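You operate a simulated robot arm through the tools that you are given. There is no shell and no other tool. Be economical: measure what you need, move in short steps, check, and stop when the job is done.

You run a simulated robot arm. Do the job below in one go: nothing can be reset, and whatever is moved stays where it is left.

JOB
Dust the middle of the gilt table top, then flatten both blisters under weights.
Fine: white pad with teal band; yellow grip on the right blister, green grip on the other, each left on till its blister lies flat; pad and weights back. Set down upright: short weight with yellow grip, narrow weight with green grip.

It is judged by the outcome, as a careful person would: the job done as asked, and still so three seconds after it is handed in. It fails if anything else is knocked over, pushed out of place, dropped, spilled or broken.

ROBOT AND FRAMES
A 6-joint arm with a two-finger parallel gripper on a trunk, on a base that drives. Base frame: it is fixed to the floor where the robot stands at the start and does not move with it; the origin is under the middle of the robot, x ahead of it, y to its left, z up; the surface under the hand at the start is at about z = 840. Lengths are in mm, angles in rad, forces in N, time in s.
Its first joint turns from -2.897 to 2.897 rad. Places, roughly: gilt table top with raised rim [600, 100, 900]; middle of the gilt table top [600, 100, 900]. Payload 3.43 kg.
Tool frame: the origin (TCP) lies between the finger pads and is the grasp point; the fingertips stand 34 mm ahead of it; z points along the fingers, y is the line along which they close. Largest opening 128 mm; finger width 24, thickness 12; the body of the gripper, 48 by 130 mm, starts 96 mm behind the TCP.
Orientation is that of the tool frame in the base frame, as a unit quaternion [x, y, z, w]. With the fingers straight down and closing along the base's y, the tool's x points along the base's -x, its y along +y and its z along -z.

CONTROLS
- The arm moves only by the tool play_rows. Its argument "plan" is one flat list of numbers, 7 for each row, row after row: the shift along the base's x, y, z in mm, then the turn, a rotation vector about the base's x, y, z in rad, then the gripper command, from -1 (shut) to 1 (fully open), values between in proportion. In form: [dx, dy, dz, wx, wy, wz, grip, dx, dy, dz, wx, wy, wz, grip, ...]. A call has 1 to 20 rows; each row is the pose to reach, as a shift and turn from the pose commanded when the call began. Rows are played at 5 a second. More than 50 mm and 0.15 rad between two rows, or a gripper value outside its range, and nothing of the call is played. Where a pose cannot be reached the arm comes as near as it can. A force on the tool above 40 N (or 10 N above the force at the start of the call, whichever is more), or a blocked arm, ends the call early, and 0.2 s more pass. The fingers move at their own pace (about 153 mm/s each) and stop on an object; they squeeze with about 36 N. The grip force told is the motor's: it shows also when the fingers shut on nothing. Time passes only in rows, and 0.2 s behind the last, so rows that repeat a pose let the fingers close. It gives the time, the measured TCP pose, the force on the tool (base axes), the opening and the grip force at its end, in the units of the frame above (readings bear some noise), with the torque about the TCP (base axes, N m) and any sound that the robot's microphone picked up.
- Cameras (640 x 400 px; columns grow to the right, rows downward): "scene" is now at [161.9, 178.3, 1215.4]; the picture's right is [-0.52, -0.86, 0.00], its down [-0.37, 0.22, -0.90] and it looks along [0.77, -0.47, -0.43] (base axes); focal length 226 px, centre (320, 200). "wrist" rides on the gripper at [76, -11, -160] in the tool frame; the picture's right is [0.15, 0.99, 0.00], its down [-0.88, 0.13, -0.46] and it looks along [-0.45, 0.07, 0.89] (tool axes); focal length 234 px, centre (320, 200). There is no depth. A picture from a camera that has moved, and an enlarged one, comes with that camera's place and axes in the base frame and with its lens. The place of the scene camera against the robot may be out by one fixed shift of up to 12 mm in any direction.
- camera(camera): a new picture of that camera. No time passes.
- drive_base(legs): drives the robot by 1 to 6 legs, each [ahead, left, turn to the left] in mm, mm and rad, along the robot's own axes; the way and the turn of a leg run together, so that a leg with both is an arc; at most 1500 mm and 3.142 rad a leg. The arm and the cameras ride along, it lands a little off, and it stops where it bumps. It gives what a move gives.
- turn_head(pan, tilt): turns the head with the scene camera to pan (to the left, within 2.496 rad either way) and tilt (down, from -0.506 to 1.204), counted from straight ahead of the robot. It gives what a move gives.
- enlarge(camera, box): a new picture of the part [left, top, right, bottom] of that camera's present view, enlarged. No time passes.
- close_job(): hands the job in; it is judged then, once.

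Go step by step. Nothing tells you exact positions but the pictures and the camera data: compare them with the known pose of the tool, close in by small moves and look again before you grip or let go. The budget is 120 turns and 98 pictures, counting those below and the enlarged ones. Unless the task says otherwise, let go and move clear before handing in, and close with one line.

The tools are called after ">>>" as name(argument=value, ...) on one line, values as JSON. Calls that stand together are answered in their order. play_rows: Moves the arm, as the interface text tells. Its arguments: {"type":"object","properties":{"plan":{"type":"array","items":{"type":"number"}}},"required":["plan"]} The other tools are called the same way: drive_base (legs) drives the base; turn_head (pan, tilt) turns the head that bears the scene camera; camera (camera) takes a picture; enlarge (camera, box) takes an enlarged picture of a part of a camera's view; close_job () hands the job in.

At the start:

```text
time_s: 0.0
eef_pos: [654.7, 195.9, 1152.4]
ee_rot: [0.0, 1.0, 0.001, 0.0]
wrist_force: [1.0, -0.6, -0.4]
torque: [0.01, 0.02, 0.01]
grip_width: 128.0
grip_force: 0.1
robot x, y, heading: [-3.0, -1.0, -0.003]
head pan, tilt: [-0.545, 0.442]
```

scene: 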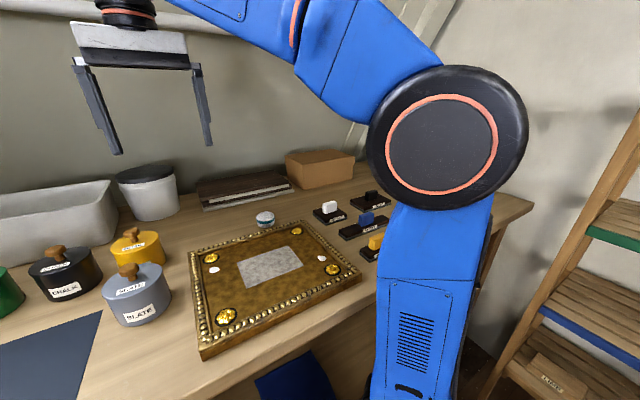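
wrist: 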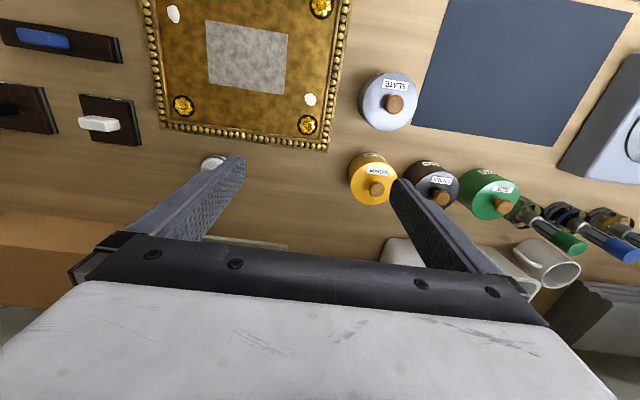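

I see the gilt table with a dusty middle patch, two pale blisters, several pads and pots and tools. I'll look closer at both sides before planning.

>>> enlarge(camera="scene", box=[180, 140, 400, 360])

>>> enlarge(camera="wrist", box=[340, 60, 640, 300])

>>> turn_head(pan=0.3, tilt=0.6)

>>> camera(camera="scene")

```text
1.82 times, centred on (290, 250) of scene
camera zoom: at [161.9, 178.3, 1215.4], right [-0.52, -0.86, 0.0], down [-0.37, 0.22, -0.9], along [0.77, -0.47, -0.43], focal length 412 px, centre (374, 109)
```

zoom: 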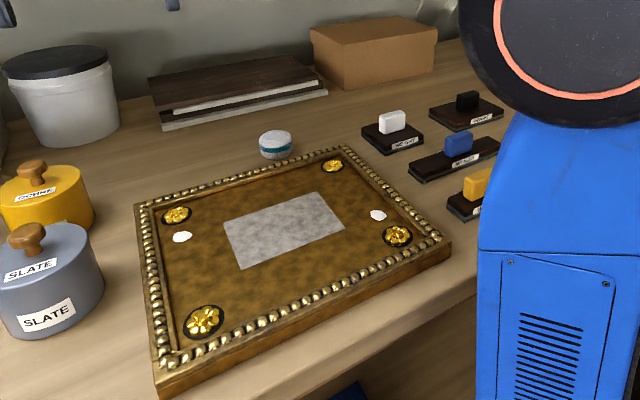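

```text
1.67 times, centred on (490, 180) of wrist
camera zoom: at [580.0, 185.8, 1314.2], right [-0.15, 0.99, 0.0], down [0.88, 0.13, 0.46], along [0.45, 0.07, -0.89], focal length 390 px, centre (37, 233)
```

zoom: 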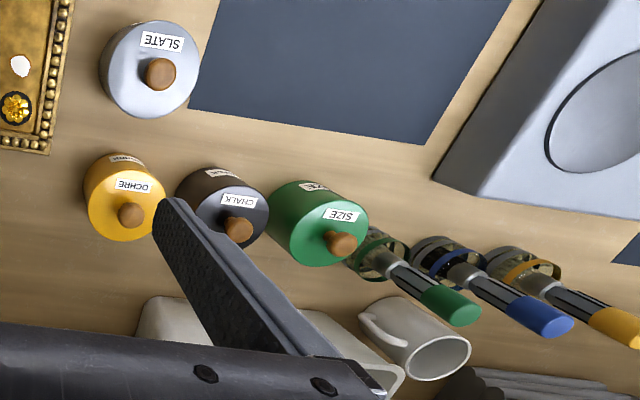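

```text
time_s: 1.2
eef_pos: [654.0, 197.6, 1153.0]
ee_rot: [0.0, 1.0, 0.0, 0.001]
wrist_force: [0.4, -0.5, 0.1]
torque: [-0.01, 0.0, 0.01]
grip_width: 128.1
grip_force: 0.1
robot x, y, heading: [0.0, -2.1, -0.005]
head pan, tilt: [0.3, 0.6]
```

```text
93 pictures are left
camera scene: at [167.6, 252.0, 1201.2], right [0.29, -0.96, 0.0], down [-0.54, -0.17, -0.83], along [0.79, 0.24, -0.56], focal length 226 px, centre (320, 200)
```

scene: 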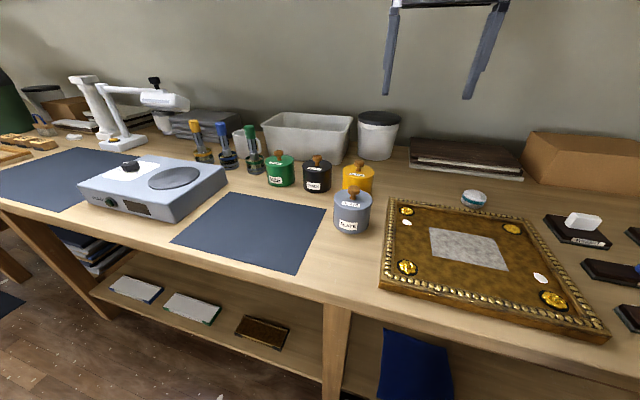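

The pad is the small round thing behind the table; the weights are the black blocks on the right. Now the right side, which the arm hid.

>>> turn_head(pan=-1.0, tilt=0.6)

>>> camera(camera="scene")

>>> play_rows(plan=[0, -50, 0, 0, 0, 0, 1, -20, -100, 0, 0, 0, 0, 1, -40, -150, 0, 0, 0, 0, 1, -60, -200, 0, 0, 0, 0, 1, -80, -250, 0, 0, 0, 0, 1, -100, -300, 0, 0, 0, 0, 1, -120, -340, 0, 0, 0, 0, 1])

>>> camera(camera="wrist")

```text
time_s: 2.6
eef_pos: [653.8, 196.8, 1153.9]
ee_rot: [0.0, 1.0, 0.0, 0.001]
wrist_force: [0.8, -0.1, -0.8]
torque: [0.0, -0.01, 0.04]
grip_width: 128.2
grip_force: 0.2
robot x, y, heading: [4.0, -2.6, 0.004]
head pan, tilt: [-1.0, 0.6]
```

```text
92 pictures are left
camera scene: at [130.9, 151.5, 1201.1], right [-0.84, -0.54, 0.0], down [-0.31, 0.48, -0.83], along [0.45, -0.69, -0.56], focal length 226 px, centre (320, 200)
```

scene: 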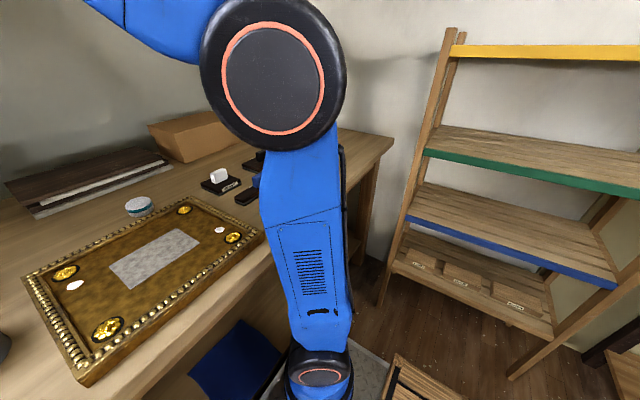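

```text
refused: row 2 steps farther than a row can; nothing moved
```

```text
91 pictures are left
camera wrist: at [580.0, 185.7, 1314.2], right [-0.15, 0.99, 0.0], down [0.88, 0.13, 0.46], along [0.45, 0.07, -0.89], focal length 234 px, centre (320, 200)
```

wrist: 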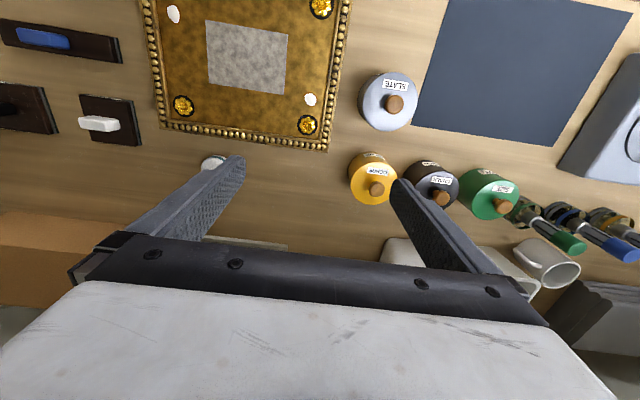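

Next I move the arm, high up, over to the right to see the weights from the wrist camera.

>>> play_rows(plan=[-15, -45, 0, 0, 0, 0, 1, -30, -90, 0, 0, 0, 0, 1, -45, -135, 0, 0, 0, 0, 1, -60, -180, 0, 0, 0, 0, 1, -75, -225, 0, 0, 0, 0, 1, -90, -270, 0, 0, 0, 0, 1, -105, -315, 0, 0, 0, 0, 1, -120, -360, 0, 0, 0, 0, 1, -150, -390, 0, 0, 0, 0, 1, -190, -400, 0, 0, 0, 0, 1, -230, -400, 0, 0, 0, 0, 1])

>>> camera(camera="wrist")

>>> turn_head(pan=-0.545, tilt=0.6)

>>> camera(camera="scene")

```text
time_s: 5.0
eef_pos: [429.8, -209.4, 1133.8]
ee_rot: [0.001, 1.0, -0.002, 0.002]
wrist_force: [-0.2, 0.2, 0.2]
torque: [0.03, 0.04, 0.02]
grip_width: 127.7
grip_force: 0.0
out of reach, approached as far as the arm can: row 10, 11
robot x, y, heading: [2.0, -2.3, -0.002]
head pan, tilt: [-1.0, 0.6]
```

```text
90 pictures are left
camera wrist: at [354.9, -219.7, 1294.1], right [-0.15, 0.99, 0.0], down [0.88, 0.13, 0.46], along [0.45, 0.06, -0.89], focal length 234 px, centre (320, 200)
```

wrist: 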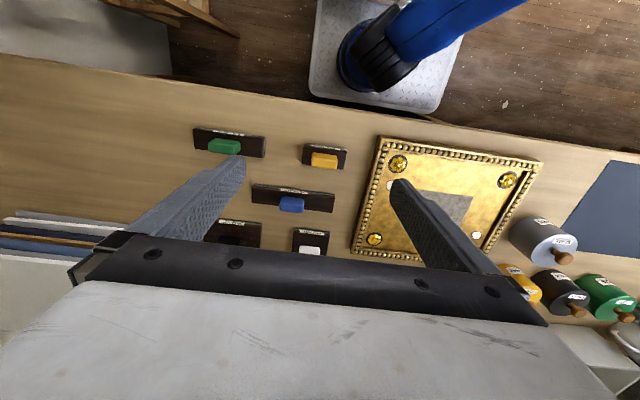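

```text
time_s: 5.9
eef_pos: [429.4, -210.5, 1133.4]
ee_rot: [0.0, 1.0, -0.002, 0.003]
wrist_force: [-0.2, 0.7, -0.4]
torque: [0.02, -0.02, -0.01]
grip_width: 127.9
grip_force: 0.1
robot x, y, heading: [0.4, -3.7, -0.001]
head pan, tilt: [-0.545, 0.6]
```

```text
89 pictures are left
camera scene: at [158.6, 180.0, 1201.2], right [-0.52, -0.85, 0.0], down [-0.48, 0.29, -0.83], along [0.71, -0.43, -0.56], focal length 226 px, centre (320, 200)
```

scene: 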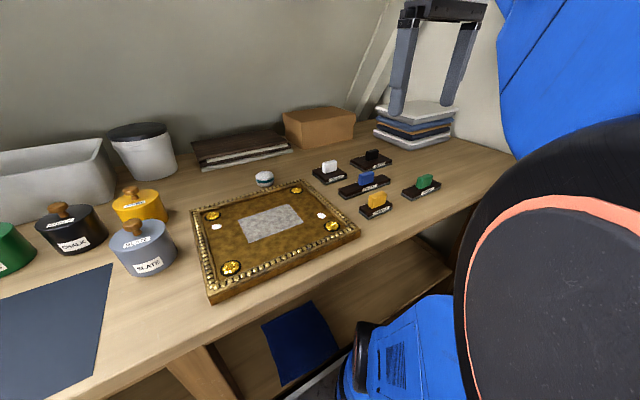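

Now the whole set of weights is in view; I read the labels and shapes.

>>> enlarge(camera="scene", box=[300, 135, 450, 230])

>>> enlarge(camera="wrist", box=[180, 110, 400, 270])

>>> enlarge(camera="scene", box=[180, 160, 370, 300])

```text
4.21 times, centred on (375, 182) of scene
camera zoom: at [158.6, 180.0, 1201.2], right [-0.52, -0.85, 0.0], down [-0.48, 0.29, -0.83], along [0.71, -0.43, -0.56], focal length 954 px, centre (88, 274)
```

zoom: 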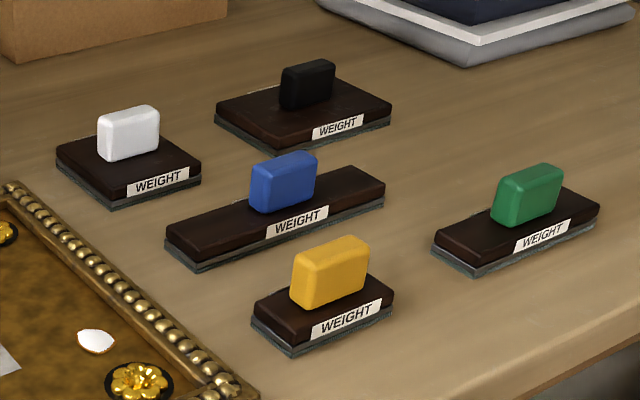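

```text
2.50 times, centred on (290, 190) of wrist
camera zoom: at [355.3, -219.3, 1294.3], right [-0.15, 0.99, 0.0], down [0.88, 0.13, 0.46], along [0.46, 0.06, -0.89], focal length 585 px, centre (395, 225)
```

zoom: 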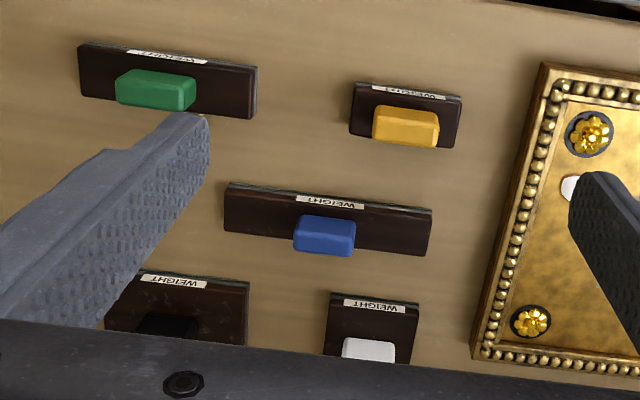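

```text
2.86 times, centred on (275, 230) of scene
camera zoom: at [158.6, 180.0, 1201.2], right [-0.52, -0.85, 0.0], down [-0.48, 0.29, -0.83], along [0.71, -0.43, -0.56], focal length 647 px, centre (449, 114)
```

zoom: 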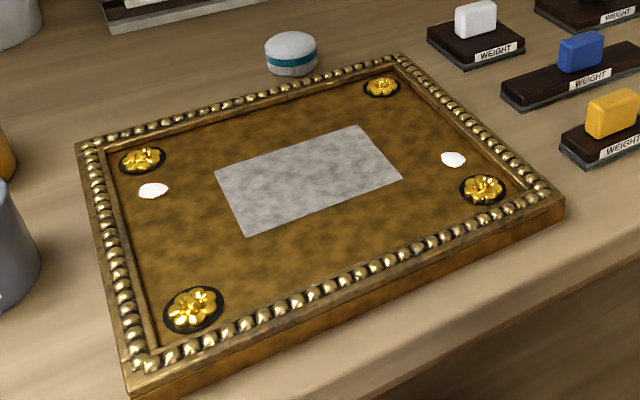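

The bench holds five weights; the yellow one sits near (480,-194) and the green one near (480,-370). I'll move the wrist camera over the gilt table to measure the patch, blisters, ornaments and pad.

>>> play_rows(plan=[0, 45, -10, 0, 0, 0, 1, 0, 90, -20, 0, 0, 0, 1, 0, 135, -30, 0, 0, 0, 1, 0, 180, -40, 0, 0, 0, 1, 0, 225, -50, 0, 0, 0, 1, 0, 270, -50, 0, 0, 0, 1, 0, 270, -50, 0, 0, 0, 1])

>>> camera(camera="wrist")

```text
time_s: 7.5
eef_pos: [430.0, 62.5, 1083.6]
ee_rot: [0.0, 1.0, -0.001, 0.0]
wrist_force: [0.0, 0.0, 0.1]
torque: [-0.04, -0.02, -0.01]
grip_width: 127.9
grip_force: 0.1
robot x, y, heading: [1.2, -0.1, 0.001]
head pan, tilt: [-0.545, 0.6]
```

```text
85 pictures are left
camera wrist: at [356.7, 51.5, 1244.8], right [-0.15, 0.99, 0.0], down [0.88, 0.13, 0.46], along [0.45, 0.07, -0.89], focal length 234 px, centre (320, 200)
```

wrist: 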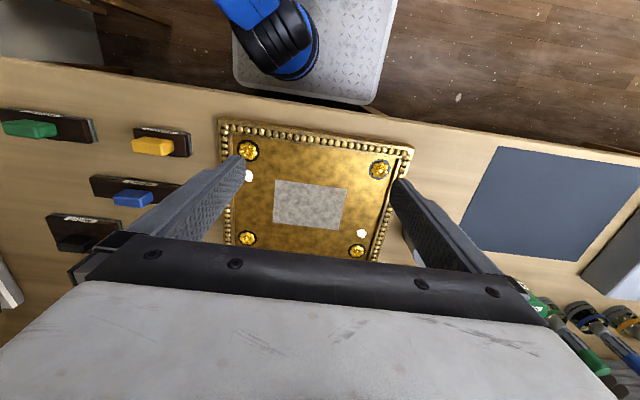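

>>> enlarge(camera="wrist", box=[210, 110, 420, 270])

>>> enlarge(camera="wrist", box=[0, 90, 250, 270])

```text
2.50 times, centred on (315, 190) of wrist
camera zoom: at [356.7, 51.5, 1244.8], right [-0.15, 0.99, 0.0], down [0.88, 0.13, 0.46], along [0.45, 0.07, -0.89], focal length 585 px, centre (332, 225)
```

zoom: 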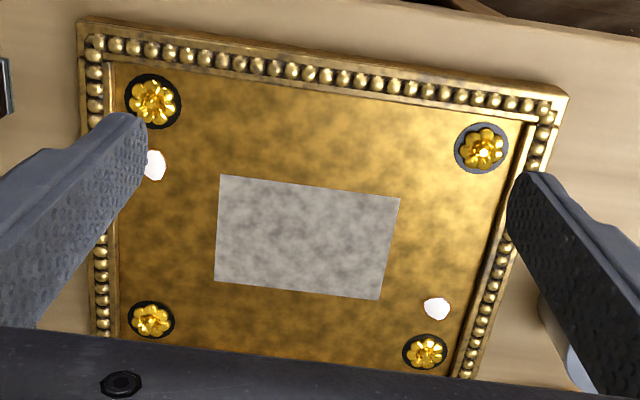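

```text
2.22 times, centred on (125, 180) of wrist
camera zoom: at [356.7, 51.5, 1244.8], right [-0.15, 0.99, 0.0], down [0.88, 0.13, 0.46], along [0.45, 0.07, -0.89], focal length 520 px, centre (753, 244)
```

zoom: 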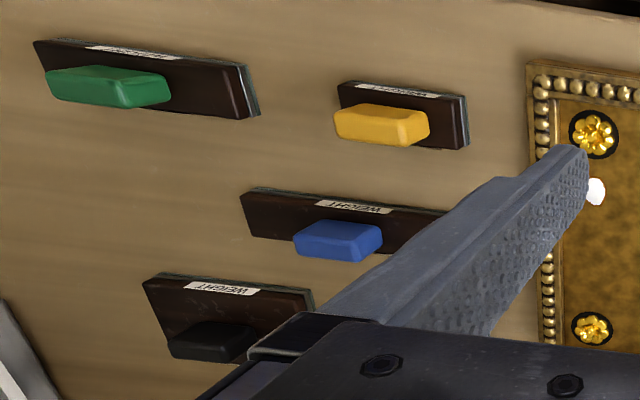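

The panel centre is about (567,62) at z≈860; the right blister is near (522,-49), the left one near (612,175), with ornaments 45 mm beyond them. Next I look at the pad from above.

>>> play_rows(plan=[45, -10, -10, 0, 0, 0, 1, 90, -20, -20, 0, 0, 0, 1, 135, -30, -30, 0, 0, 0, 1, 180, -40, -40, 0, 0, 0, 1, 220, -50, -60, 0, 0, 0, 1, 250, -62, -80, 0, 0, 0, 1, 250, -62, -80, 0, 0, 0, 1])

>>> camera(camera="wrist")

>>> camera(camera="scene")

```text
time_s: 9.1
eef_pos: [680.4, -0.3, 1003.4]
ee_rot: [0.001, 1.0, 0.0, -0.001]
wrist_force: [-0.7, 0.7, -0.9]
torque: [0.01, 0.01, -0.04]
grip_width: 128.0
grip_force: 0.0
robot x, y, heading: [-0.8, -2.3, -0.006]
head pan, tilt: [-0.545, 0.6]
```

```text
82 pictures are left
camera wrist: at [606.6, -11.7, 1163.6], right [-0.15, 0.99, 0.0], down [0.88, 0.13, 0.46], along [0.45, 0.07, -0.89], focal length 234 px, centre (320, 200)
```

wrist: 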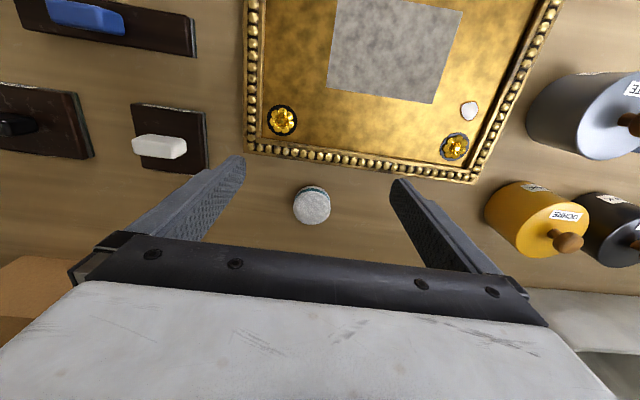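

```text
81 pictures are left
camera scene: at [158.6, 180.0, 1201.2], right [-0.52, -0.86, 0.0], down [-0.48, 0.29, -0.83], along [0.71, -0.43, -0.56], focal length 226 px, centre (320, 200)
```

scene: 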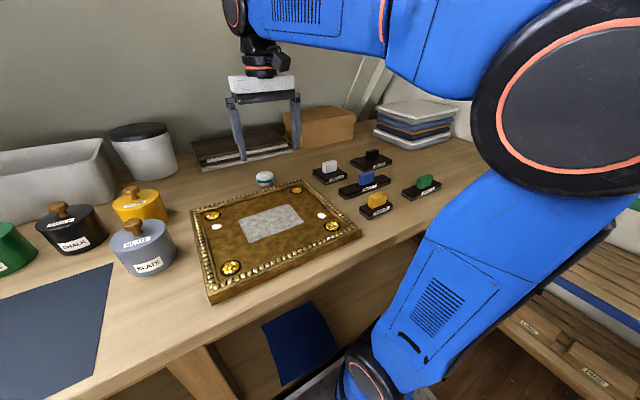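

The pad is near (766,1). I descend above it part-way and look again.

>>> play_rows(plan=[45, 0, -10, 0, 0, 0, 1, 85, 1, -30, 0, 0, 0, 1, 85, 1, -70, 0, 0, 0, 1, 85, 1, -70, 0, 0, 0, 1])

>>> camera(camera="wrist")

>>> enlarge(camera="scene", box=[200, 100, 340, 220])

```text
time_s: 10.1
eef_pos: [767.7, -0.1, 932.9]
ee_rot: [0.0, 1.0, 0.0, 0.0]
wrist_force: [0.3, -0.2, 0.0]
torque: [0.0, -0.01, -0.02]
grip_width: 127.9
grip_force: 0.1
robot x, y, heading: [-0.0, -3.6, -0.004]
head pan, tilt: [-0.545, 0.6]
```

```text
80 pictures are left
camera wrist: at [692.5, -10.7, 1094.1], right [-0.15, 0.99, 0.0], down [0.88, 0.13, 0.46], along [0.45, 0.07, -0.89], focal length 234 px, centre (320, 200)
```

wrist: 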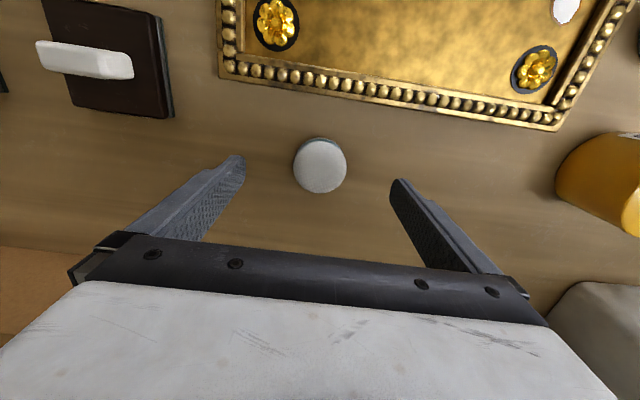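

```text
3.33 times, centred on (270, 160) of scene
camera zoom: at [158.7, 180.1, 1201.2], right [-0.52, -0.86, 0.0], down [-0.48, 0.29, -0.83], along [0.71, -0.43, -0.56], focal length 755 px, centre (487, 333)
```

zoom: 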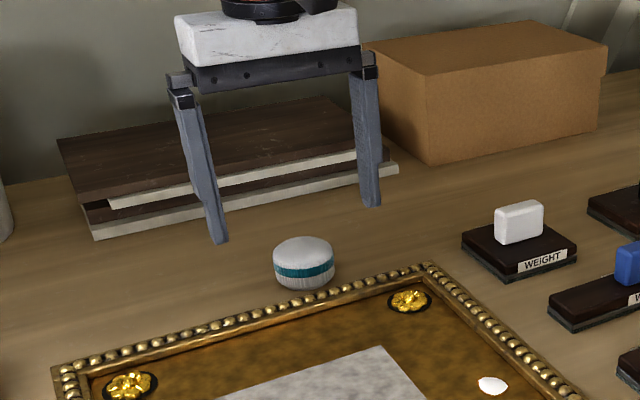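

The pad's top is at about (765,1,878), so I go straight down to z≈884, close, and lift.

>>> play_rows(plan=[-1, 1, -25, 0, 0, 0, 1, -1, 1, -48, 0, 0, 0, 1, -1, 1, -48, 0, 0, 0, 1, -1, 1, -48, 0, 0, 0, -1, -1, 1, -48, 0, 0, 0, -1, -1, 1, -48, 0, 0, 0, -1, -1, 1, -48, 0, 0, 0, -1])

>>> enlarge(camera="scene", box=[200, 100, 340, 220])

```text
time_s: 11.7
eef_pos: [763.4, 0.6, 884.5]
ee_rot: [0.0, 1.0, 0.0, -0.001]
wrist_force: [-0.3, 0.9, 0.6]
torque: [-0.01, 0.0, -0.01]
grip_width: 51.2
grip_force: 35.8
robot x, y, heading: [2.3, 1.9, 0.004]
head pan, tilt: [-0.545, 0.6]
```

```text
3.33 times, centred on (270, 160) of scene
camera zoom: at [158.7, 180.1, 1201.1], right [-0.52, -0.86, 0.0], down [-0.48, 0.29, -0.83], along [0.71, -0.43, -0.57], focal length 755 px, centre (487, 333)
```

zoom: 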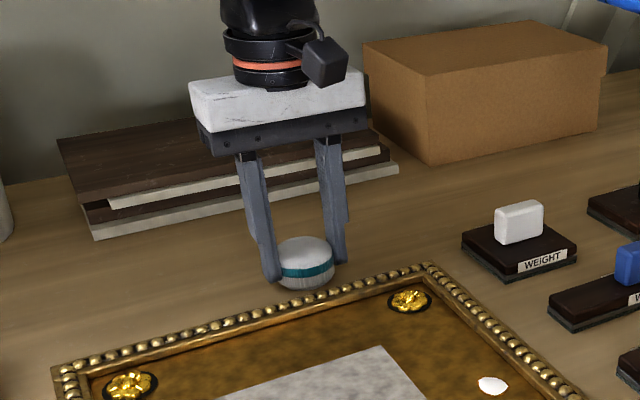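

Pad gripped (51 mm). I lift it, bring it over the middle of the table, and come down to just above it.

>>> play_rows(plan=[0, 0, 45, 0, 0, 0, -1, 0, 0, 85, 0, 0, 0, -1, -40, 12, 85, 0, 0, 0, -1, -80, 24, 85, 0, 0, 0, -1, -120, 36, 85, 0, 0, 0, -1, -160, 48, 85, 0, 0, 0, -1, -197, 61, 85, 0, 0, 0, -1, -197, 61, 55, 0, 0, 0, -1, -197, 61, 34, 0, 0, 0, -1, -197, 61, 34, 0, 0, 0, -1])

>>> camera(camera="wrist")

>>> enlarge(camera="scene", box=[180, 140, 370, 300])

```text
time_s: 13.9
eef_pos: [567.1, 61.7, 919.0]
ee_rot: [0.0, 1.0, 0.0, 0.001]
wrist_force: [-0.3, 0.3, 0.8]
torque: [-0.02, -0.02, -0.01]
grip_width: 0.0
grip_force: 33.0
robot x, y, heading: [-0.6, -1.4, 0.004]
head pan, tilt: [-0.545, 0.6]
```

```text
77 pictures are left
camera wrist: at [492.7, 51.6, 1079.1], right [-0.15, 0.99, 0.0], down [0.88, 0.13, 0.46], along [0.45, 0.07, -0.89], focal length 234 px, centre (320, 200)
```

wrist: 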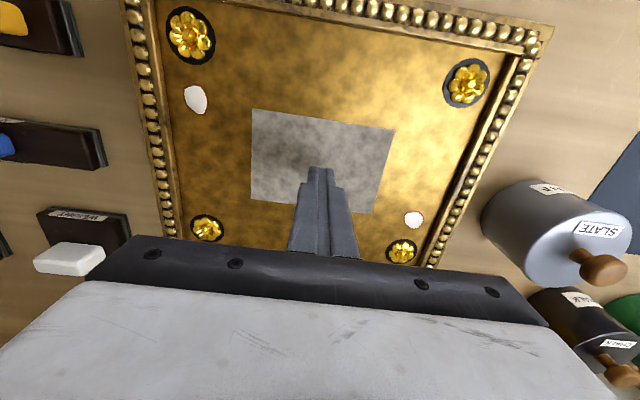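

```text
2.50 times, centred on (275, 220) of scene
camera zoom: at [158.7, 180.0, 1201.2], right [-0.52, -0.86, 0.0], down [-0.48, 0.29, -0.83], along [0.71, -0.43, -0.56], focal length 566 px, centre (432, 150)
```

zoom: 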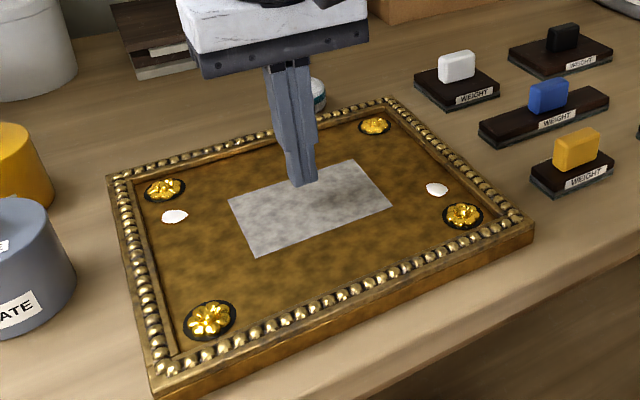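

The pad slipped out and stayed near its place. I go back over it, open, and look.

>>> play_rows(plan=[0, 0, 40, 0, 0, 0, -1, 30, -10, 60, 0, 0, 0, -1, 70, -20, 60, 0, 0, 0, -1, 110, -35, 60, 0, 0, 0, -1, 150, -48, 60, 0, 0, 0, 1, 180, -61, 40, 0, 0, 0, 1, 198, -61, 14, 0, 0, 0, 1, 198, -61, 14, 0, 0, 0, 1])

>>> camera(camera="wrist")

>>> enlarge(camera="scene", box=[200, 100, 340, 220])

```text
time_s: 15.7
eef_pos: [765.0, 1.9, 931.0]
ee_rot: [0.0, 1.0, 0.0, 0.0]
wrist_force: [0.3, 0.3, -0.3]
torque: [0.01, -0.03, -0.03]
grip_width: 128.0
grip_force: 0.2
robot x, y, heading: [1.4, 1.8, 0.002]
head pan, tilt: [-0.545, 0.6]
```

```text
75 pictures are left
camera wrist: at [690.7, -9.8, 1093.4], right [-0.15, 0.99, 0.0], down [0.88, 0.13, 0.46], along [0.45, 0.07, -0.89], focal length 234 px, centre (320, 200)
```

wrist: 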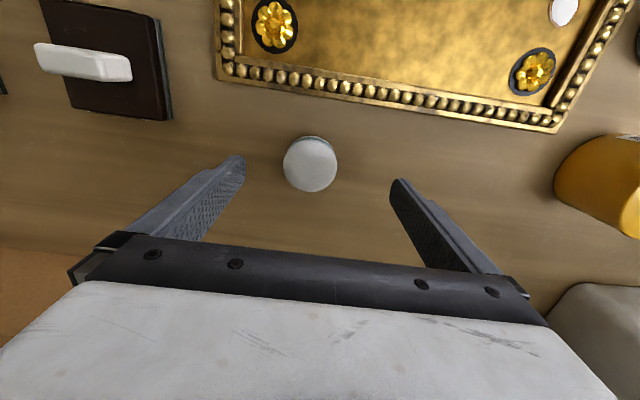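

```text
3.33 times, centred on (270, 160) of scene
camera zoom: at [158.7, 180.0, 1201.2], right [-0.52, -0.86, 0.0], down [-0.48, 0.29, -0.83], along [0.71, -0.43, -0.56], focal length 755 px, centre (487, 333)
```

zoom: 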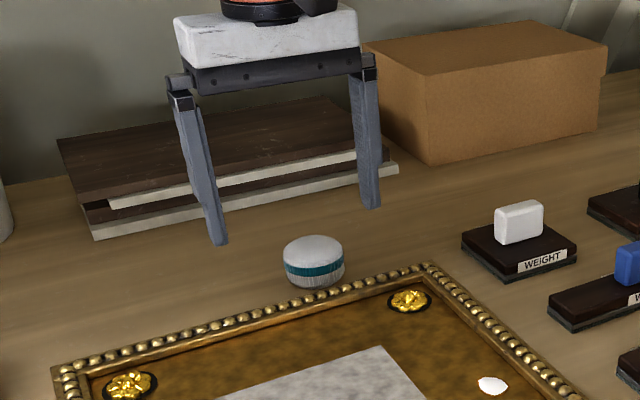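

The pad shifted about 9 mm to the right, at about (764,-8.5). I re-centre, go a little lower this time, and will lift slowly.

>>> play_rows(plan=[-1, -10, -25, 0, 0, 0, 1, -1, -10, -47, 0, 0, 0, 1, -1, -10, -51, 0, 0, 0, 1, -1, -10, -52, 0, 0, 0, 1, -1, -10, -52, 0, 0, 0, 1])

>>> camera(camera="wrist")

>>> enlarge(camera="scene", box=[235, 140, 305, 200])

```text
time_s: 16.9
eef_pos: [763.6, -9.7, 879.8]
ee_rot: [0.0, 1.0, -0.001, 0.0]
wrist_force: [0.6, -0.6, 0.3]
torque: [-0.01, 0.02, -0.01]
grip_width: 128.0
grip_force: 0.2
robot x, y, heading: [1.3, -1.1, -0.001]
head pan, tilt: [-0.545, 0.6]
```

```text
73 pictures are left
camera wrist: at [689.9, -19.4, 1042.1], right [-0.15, 0.99, 0.0], down [0.88, 0.13, 0.46], along [0.45, 0.07, -0.89], focal length 234 px, centre (320, 200)
```

wrist: 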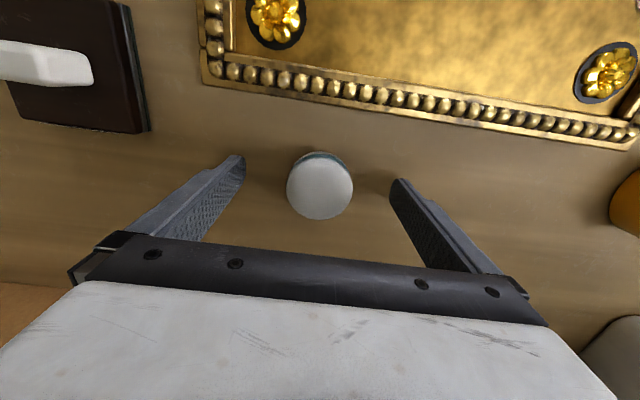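

```text
6.67 times, centred on (270, 170) of scene
camera zoom: at [158.7, 180.1, 1201.1], right [-0.52, -0.86, 0.0], down [-0.48, 0.29, -0.83], along [0.71, -0.43, -0.56], focal length 1510 px, centre (653, 400)
```

zoom: 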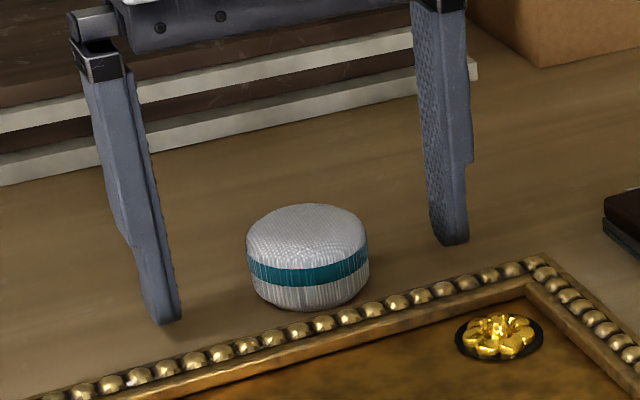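

>>> play_rows(plan=[0, 1, -2, 0, 0, 0, 1, 0, 1, -2, 0, 0, 0, -1, 0, 1, -2, 0, 0, 0, -1, 0, 1, -2, 0, 0, 0, -1, 0, 1, -2, 0, 0, 0, -1, 0, 1, -2, 0, 0, 0, -1, 0, 1, 0, 0, 0, 0, -1, 0, 1, 3, 0, 0, 0, -1, 0, 1, 6, 0, 0, 0, -1, 0, 1, 10, 0, 0, 0, -1])

>>> enlarge(camera="scene", box=[235, 140, 305, 200])

```text
time_s: 19.1
eef_pos: [763.7, -8.6, 892.5]
ee_rot: [0.0, 1.0, 0.0, -0.001]
wrist_force: [0.5, -0.2, -0.7]
torque: [-0.01, -0.02, -0.03]
grip_width: 51.3
grip_force: 36.0
robot x, y, heading: [-0.6, 5.2, -0.0]
head pan, tilt: [-0.545, 0.6]
```

```text
6.67 times, centred on (270, 170) of scene
camera zoom: at [158.7, 180.1, 1201.1], right [-0.52, -0.86, 0.0], down [-0.48, 0.29, -0.83], along [0.71, -0.43, -0.57], focal length 1510 px, centre (653, 400)
```

zoom: 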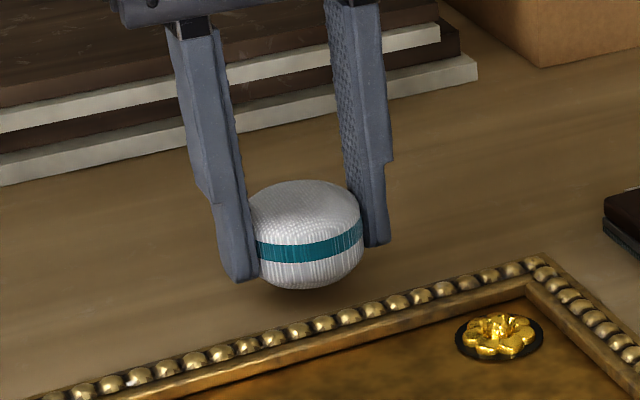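

Pad is up. I carry it more slowly this time to above the middle.

>>> play_rows(plan=[0, 0, 8, 0, 0, 0, -1, 0, 0, 20, 0, 0, 0, -1, 0, 0, 35, 0, 0, 0, -1, 0, 0, 50, 0, 0, 0, -1, 0, 0, 60, 0, 0, 0, -1, -6, 2, 63, 0, 0, 0, -1, -18, 6, 63, 0, 0, 0, -1, -34, 12, 63, 0, 0, 0, -1, -54, 19, 63, 0, 0, 0, -1, -74, 26, 63, 0, 0, 0, -1, -94, 33, 63, 0, 0, 0, -1, -114, 40, 63, 0, 0, 0, -1, -134, 47, 63, 0, 0, 0, -1, -154, 54, 63, 0, 0, 0, -1, -172, 61, 63, 0, 0, 0, -1, -186, 66, 63, 0, 0, 0, -1, -194, 69, 60, 0, 0, 0, -1, -197, 70, 50, 0, 0, 0, -1, -197, 70, 40, 0, 0, 0, -1, -197, 70, 35, 0, 0, 0, -1])

>>> enlarge(camera="scene", box=[180, 140, 370, 300])

>>> camera(camera="wrist")

```text
time_s: 23.3
eef_pos: [567.1, 61.7, 925.5]
ee_rot: [0.0, 1.0, 0.0, 0.0]
wrist_force: [-0.7, 0.4, -0.2]
torque: [-0.02, -0.02, -0.01]
grip_width: 51.4
grip_force: 37.0
robot x, y, heading: [-0.3, 0.7, 0.002]
head pan, tilt: [-0.545, 0.6]
```

```text
2.50 times, centred on (275, 220) of scene
camera zoom: at [158.7, 180.1, 1201.2], right [-0.52, -0.86, 0.0], down [-0.48, 0.29, -0.83], along [0.71, -0.43, -0.56], focal length 566 px, centre (432, 150)
```

zoom: 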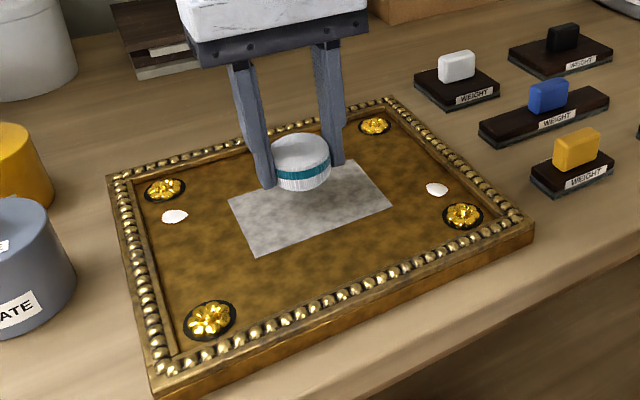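

```text
69 pictures are left
camera wrist: at [492.7, 51.3, 1087.2], right [-0.15, 0.99, 0.0], down [0.88, 0.13, 0.46], along [0.45, 0.07, -0.89], focal length 234 px, centre (320, 200)
```

wrist: 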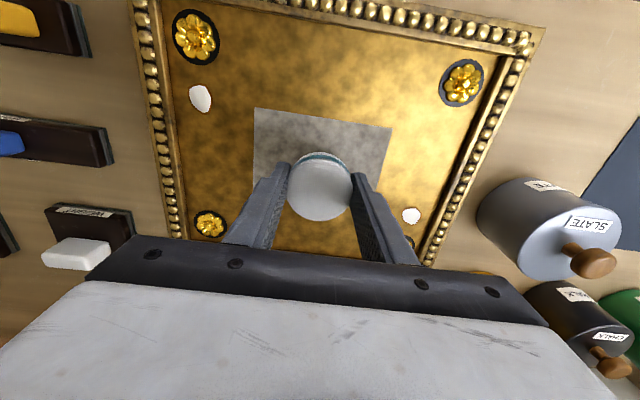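

The pad hangs well over the patch. I lower it in small steps to feel contact.

>>> play_rows(plan=[0, 0, -10, 0, 0, 0, -1, 0, 0, -18, 0, 0, 0, -1, 0, 0, -22, 0, 0, 0, -1, 0, 0, -22, 0, 0, 0, -1])

>>> play_rows(plan=[0, 0, -2, 0, 0, 0, -1, 0, 0, -3, 0, 0, 0, -1, 0, 0, -3, 0, 0, 0, -1])

>>> play_rows(plan=[0, 0, -1, 0, 0, 0, -1, 0, 0, -2, 0, 0, 0, -1, 0, 0, -2, 0, 0, 0, -1])

```text
time_s: 24.3
eef_pos: [565.7, 62.5, 902.8]
ee_rot: [0.0, 1.0, 0.0, 0.001]
wrist_force: [-0.3, -0.1, -0.3]
torque: [0.02, 0.02, -0.01]
grip_width: 51.3
grip_force: 35.9
robot x, y, heading: [1.0, 0.2, 0.001]
head pan, tilt: [-0.545, 0.6]
```

```text
time_s: 25.1
eef_pos: [567.2, 62.7, 901.8]
ee_rot: [-0.001, 1.0, -0.001, 0.0]
wrist_force: [0.0, -0.7, -0.8]
torque: [-0.02, 0.04, -0.01]
grip_width: 51.4
grip_force: 36.0
robot x, y, heading: [0.8, 2.0, -0.001]
head pan, tilt: [-0.545, 0.6]
```

```text
time_s: 25.9
eef_pos: [567.3, 61.7, 898.1]
ee_rot: [0.0, 1.0, 0.0, 0.0]
wrist_force: [0.5, -0.3, 0.1]
torque: [0.02, 0.0, -0.01]
grip_width: 51.3
grip_force: 36.3
robot x, y, heading: [-1.4, 0.6, 0.002]
head pan, tilt: [-0.545, 0.6]
```

>>> play_rows(plan=[0, 0, -1, 0, 0, 0, -1, 0, 0, -2, 0, 0, 0, -1, 0, 0, -2, 0, 0, 0, -1])

>>> play_rows(plan=[0, 0, -1, 0, 0, 0, -1, 0, 0, -2, 0, 0, 0, -1, 0, 0, -2, 0, 0, 0, -1])

>>> enlarge(camera="scene", box=[225, 170, 315, 250])

```text
time_s: 26.7
eef_pos: [567.1, 61.2, 898.4]
ee_rot: [-0.001, 1.0, 0.0, 0.0]
wrist_force: [0.9, -0.4, -0.2]
torque: [0.04, -0.02, -0.01]
grip_width: 51.5
grip_force: 35.8
robot x, y, heading: [0.5, 0.6, -0.001]
head pan, tilt: [-0.545, 0.6]
```

```text
time_s: 27.5
eef_pos: [566.5, 61.7, 896.0]
ee_rot: [0.0, 1.0, 0.001, 0.002]
wrist_force: [2.5, -2.0, 31.5]
torque: [-0.19, -0.07, -0.01]
grip_width: 51.1
grip_force: 35.9
robot x, y, heading: [-0.3, -0.6, 0.003]
head pan, tilt: [-0.545, 0.6]
```

```text
5.00 times, centred on (270, 210) of scene
camera zoom: at [158.1, 179.9, 1201.3], right [-0.52, -0.86, 0.0], down [-0.48, 0.29, -0.83], along [0.71, -0.43, -0.56], focal length 1133 px, centre (570, 150)
```

zoom: 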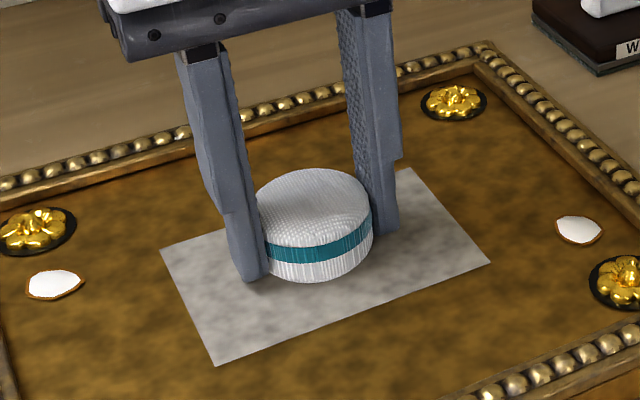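

Contact at about z=895, somewhat too firm; I ease off.

>>> play_rows(plan=[0, 0, 1, 0, 0, 0, -1, 0, 0, 1.2, 0, 0, 0, -1])

```text
time_s: 28.1
eef_pos: [567.3, 61.5, 896.5]
ee_rot: [0.0, 1.0, 0.0, 0.0]
wrist_force: [2.9, -1.1, 18.5]
torque: [-0.07, -0.16, -0.03]
grip_width: 51.6
grip_force: 35.6
robot x, y, heading: [2.5, -2.8, 0.001]
head pan, tilt: [-0.545, 0.6]
```

>>> play_rows(plan=[0, 8, 0.4, 0, 0, 0, -1, 0, 20, 0.4, 0, 0, 0, -1, 0, 35, 0.4, 0, 0, 0, -1, 0, 49, 0.4, 0, 0, 0, -1, 0, 35, 0.4, 0, 0, 0, -1, 0, 18, 0.4, 0, 0, 0, -1, 0, 0, 0.4, 0, 0, 0, -1, 0, -18, 0.4, 0, 0, 0, -1, 0, -35, 0.4, 0, 0, 0, -1, 0, -49, 0.4, 0, 0, 0, -1])

>>> enlarge(camera="scene", box=[180, 140, 370, 300])

```text
time_s: 30.3
eef_pos: [566.8, 12.9, 896.8]
ee_rot: [-0.001, 1.0, 0.0, 0.0]
wrist_force: [0.2, 1.8, 3.1]
torque: [0.07, 0.01, 0.01]
grip_width: 51.2
grip_force: 35.9
robot x, y, heading: [-2.3, 2.1, -0.002]
head pan, tilt: [-0.545, 0.6]
```

```text
2.50 times, centred on (275, 220) of scene
camera zoom: at [158.6, 180.1, 1201.2], right [-0.52, -0.86, 0.0], down [-0.48, 0.29, -0.83], along [0.71, -0.43, -0.56], focal length 566 px, centre (432, 150)
```

zoom: 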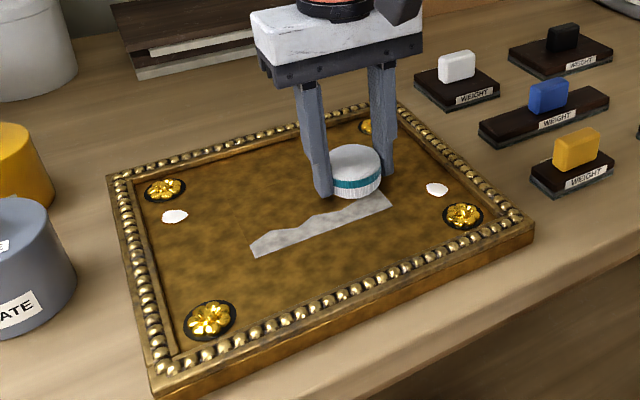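

It wipes well; only the near strip remains. Next strokes along the near edge, then the far edge.

>>> play_rows(plan=[-12, 0, -0.3, 0, 0, 0, -1, -27, 0, -0.3, 0, 0, 0, -1, -28, 16, -0.3, 0, 0, 0, -1, -28, 33, -0.3, 0, 0, 0, -1, -28, 50, -0.3, 0, 0, 0, -1, -28, 67, -0.3, 0, 0, 0, -1, -28, 84, -0.3, 0, 0, 0, -1, -28, 98, -0.3, 0, 0, 0, -1, -12, 98, -0.3, 0, 0, 0, -1, 5, 98, -0.3, 0, 0, 0, -1, 24, 98, -0.3, 0, 0, 0, -1, 26, 84, -0.3, 0, 0, 0, -1, 26, 67, -0.3, 0, 0, 0, -1, 26, 50, -0.3, 0, 0, 0, -1, 26, 33, -0.3, 0, 0, 0, -1, 26, 16, -0.3, 0, 0, 0, -1, 26, 0, -0.3, 0, 0, 0, -1])

>>> enlarge(camera="scene", box=[180, 140, 370, 300])

```text
time_s: 33.9
eef_pos: [592.3, 12.6, 895.9]
ee_rot: [0.0, 1.0, 0.0, 0.0]
wrist_force: [-0.2, 0.6, 1.1]
torque: [0.01, -0.03, 0.02]
grip_width: 51.3
grip_force: 36.1
robot x, y, heading: [-2.2, -2.0, -0.002]
head pan, tilt: [-0.545, 0.6]
```

```text
2.50 times, centred on (275, 220) of scene
camera zoom: at [158.7, 180.1, 1201.2], right [-0.52, -0.86, 0.0], down [-0.48, 0.29, -0.83], along [0.71, -0.43, -0.56], focal length 566 px, centre (432, 150)
```

zoom: 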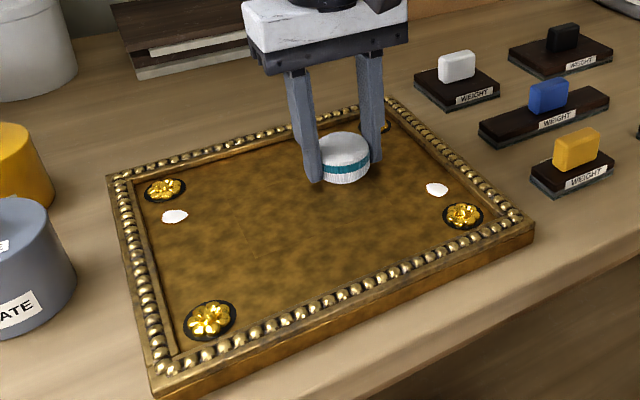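

The patch is clean. I lift the pad and carry it back to its original place near (765,1).

>>> play_rows(plan=[0, 0, 8, 0, 0, 0, -1, 0, 0, 22, 0, 0, 0, -1, 0, 0, 40, 0, 0, 0, -1, 0, 0, 55, 0, 0, 0, -1, 8, 0, 58, 0, 0, 0, -1, 24, -2, 58, 0, 0, 0, -1, 44, -4, 58, 0, 0, 0, -1, 64, -5, 58, 0, 0, 0, -1, 84, -6, 58, 0, 0, 0, -1, 104, -8, 58, 0, 0, 0, -1, 124, -9, 58, 0, 0, 0, -1, 144, -10, 58, 0, 0, 0, -1, 160, -11, 58, 0, 0, 0, -1, 169, -12, 56, 0, 0, 0, -1, 172, -12, 45, 0, 0, 0, -1, 172, -12, 30, 0, 0, 0, -1, 172, -12, 15, 0, 0, 0, -1, 172, -12, 5, 0, 0, 0, -1, 172, -12, -5, 0, 0, 0, -1, 172, -12, -10, 0, 0, 0, -1])

>>> enlarge(camera="scene", box=[180, 120, 370, 280])

>>> camera(camera="wrist")

```text
time_s: 38.1
eef_pos: [765.7, 1.2, 886.9]
ee_rot: [0.0, 1.0, 0.0, 0.0]
wrist_force: [-0.6, -0.5, -0.7]
torque: [-0.01, 0.01, -0.03]
grip_width: 51.3
grip_force: 36.0
robot x, y, heading: [-3.7, -3.4, -0.002]
head pan, tilt: [-0.545, 0.6]
```

```text
2.50 times, centred on (275, 200) of scene
camera zoom: at [158.7, 180.1, 1201.1], right [-0.52, -0.86, 0.0], down [-0.48, 0.29, -0.83], along [0.71, -0.43, -0.56], focal length 566 px, centre (432, 200)
```

zoom: 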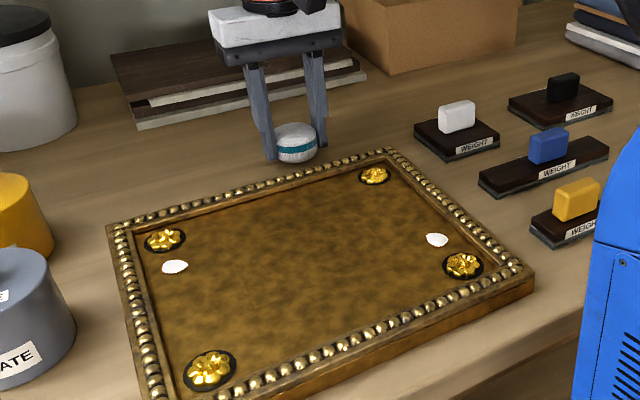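

```text
64 pictures are left
camera wrist: at [691.1, -9.8, 1047.1], right [-0.15, 0.99, 0.0], down [0.88, 0.13, 0.46], along [0.45, 0.07, -0.89], focal length 234 px, centre (320, 200)
```

wrist: 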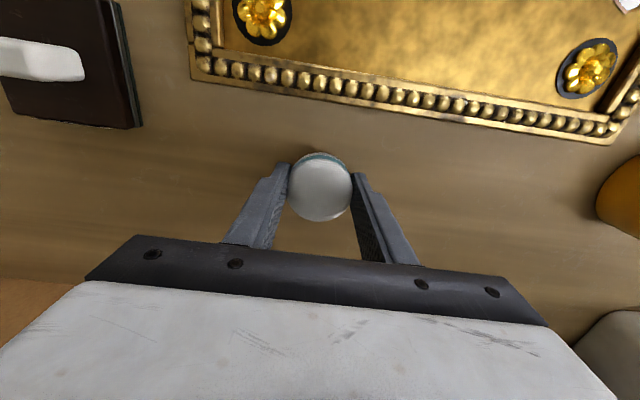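

The patch is wholly clean and the pad is over its spot; I lower gently.

>>> play_rows(plan=[0, 0, -3, 0, 0, 0, -1, 0, 0, -5, 0, 0, 0, -1, 0, 0, -5, 0, 0, 0, -1])

>>> play_rows(plan=[0, 0, -1, 0, 0, 0, -1, 0, 0, -1, 0, 0, 0, -1])

>>> enlarge(camera="scene", box=[235, 140, 305, 200])

```text
time_s: 38.9
eef_pos: [764.4, 1.6, 881.7]
ee_rot: [0.0, 1.0, 0.0, -0.001]
wrist_force: [-0.1, 0.3, -0.3]
torque: [-0.03, 0.01, -0.02]
grip_width: 51.3
grip_force: 36.1
robot x, y, heading: [-0.1, 4.2, -0.005]
head pan, tilt: [-0.545, 0.6]
```

```text
time_s: 39.5
eef_pos: [765.4, 0.6, 879.8]
ee_rot: [0.0, 1.0, 0.001, 0.0]
wrist_force: [0.7, -1.4, -0.5]
torque: [0.02, -0.02, -0.02]
grip_width: 51.3
grip_force: 36.2
robot x, y, heading: [-1.0, -1.0, -0.005]
head pan, tilt: [-0.545, 0.6]
```

```text
6.67 times, centred on (270, 170) of scene
camera zoom: at [158.7, 180.1, 1201.1], right [-0.52, -0.86, 0.0], down [-0.48, 0.29, -0.83], along [0.71, -0.43, -0.57], focal length 1510 px, centre (653, 400)
```

zoom: 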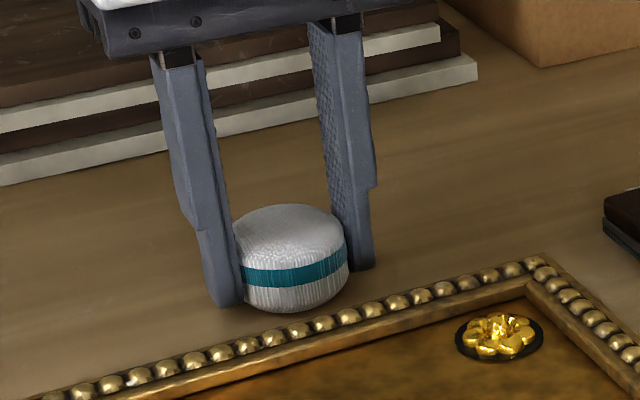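

>>> play_rows(plan=[0, 0, -1, 0, 0, 0, -1, 0, 0, -1.5, 0, 0, 0, -1])

>>> play_rows(plan=[0, 0, -0.7, 0, 0, 0, -1, 0, 0, -0.7, 0, 0, 0, -1])

```text
time_s: 40.1
eef_pos: [765.8, 1.0, 879.4]
ee_rot: [0.0, 1.0, 0.0, 0.0]
wrist_force: [0.4, -0.2, -0.3]
torque: [-0.03, 0.0, 0.01]
grip_width: 51.4
grip_force: 36.3
robot x, y, heading: [-0.7, -0.9, -0.006]
head pan, tilt: [-0.545, 0.6]
```

```text
time_s: 40.7
eef_pos: [766.0, 1.2, 878.3]
ee_rot: [0.0, 1.0, 0.0, 0.0]
wrist_force: [1.3, 0.1, 2.2]
torque: [0.01, -0.04, -0.01]
grip_width: 51.3
grip_force: 35.3
robot x, y, heading: [-1.3, 0.0, 0.003]
head pan, tilt: [-0.545, 0.6]
```

Touching the bench. I open gently, then rise straight up.

>>> play_rows(plan=[0, 0, 0, 0, 0, 0, -0.1, 0, 0, 0, 0, 0, 0, 0.3, 0, 0, 0, 0, 0, 0, 1, 0, 0, 0, 0, 0, 0, 1, 0, 0, 30, 0, 0, 0, 1, 0, 0, 75, 0, 0, 0, 1])

>>> camera(camera="wrist")

>>> enlarge(camera="scene", box=[200, 100, 340, 220])

```text
time_s: 42.1
eef_pos: [764.8, 1.2, 952.8]
ee_rot: [0.0, 1.0, 0.0, 0.0]
wrist_force: [-0.3, 0.0, -0.6]
torque: [0.02, -0.02, 0.04]
grip_width: 127.9
grip_force: 0.0
robot x, y, heading: [0.4, -0.2, 0.003]
head pan, tilt: [-0.545, 0.6]
```

```text
62 pictures are left
camera wrist: at [691.0, -9.7, 1114.5], right [-0.15, 0.99, 0.0], down [0.88, 0.13, 0.46], along [0.45, 0.07, -0.89], focal length 234 px, centre (320, 200)
```

wrist: 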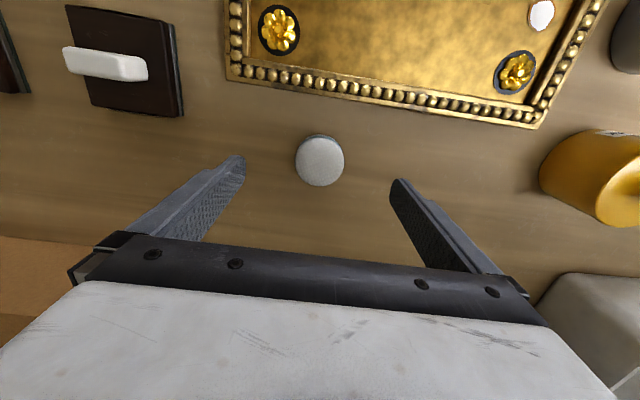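

```text
3.33 times, centred on (270, 160) of scene
camera zoom: at [158.8, 180.1, 1201.1], right [-0.52, -0.86, 0.0], down [-0.48, 0.29, -0.82], along [0.71, -0.43, -0.57], focal length 755 px, centre (487, 333)
```

zoom: 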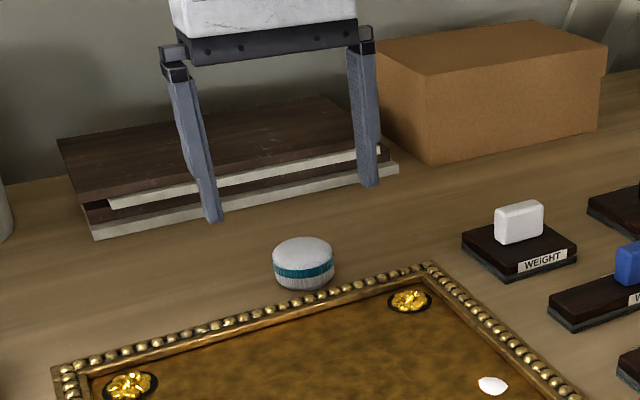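

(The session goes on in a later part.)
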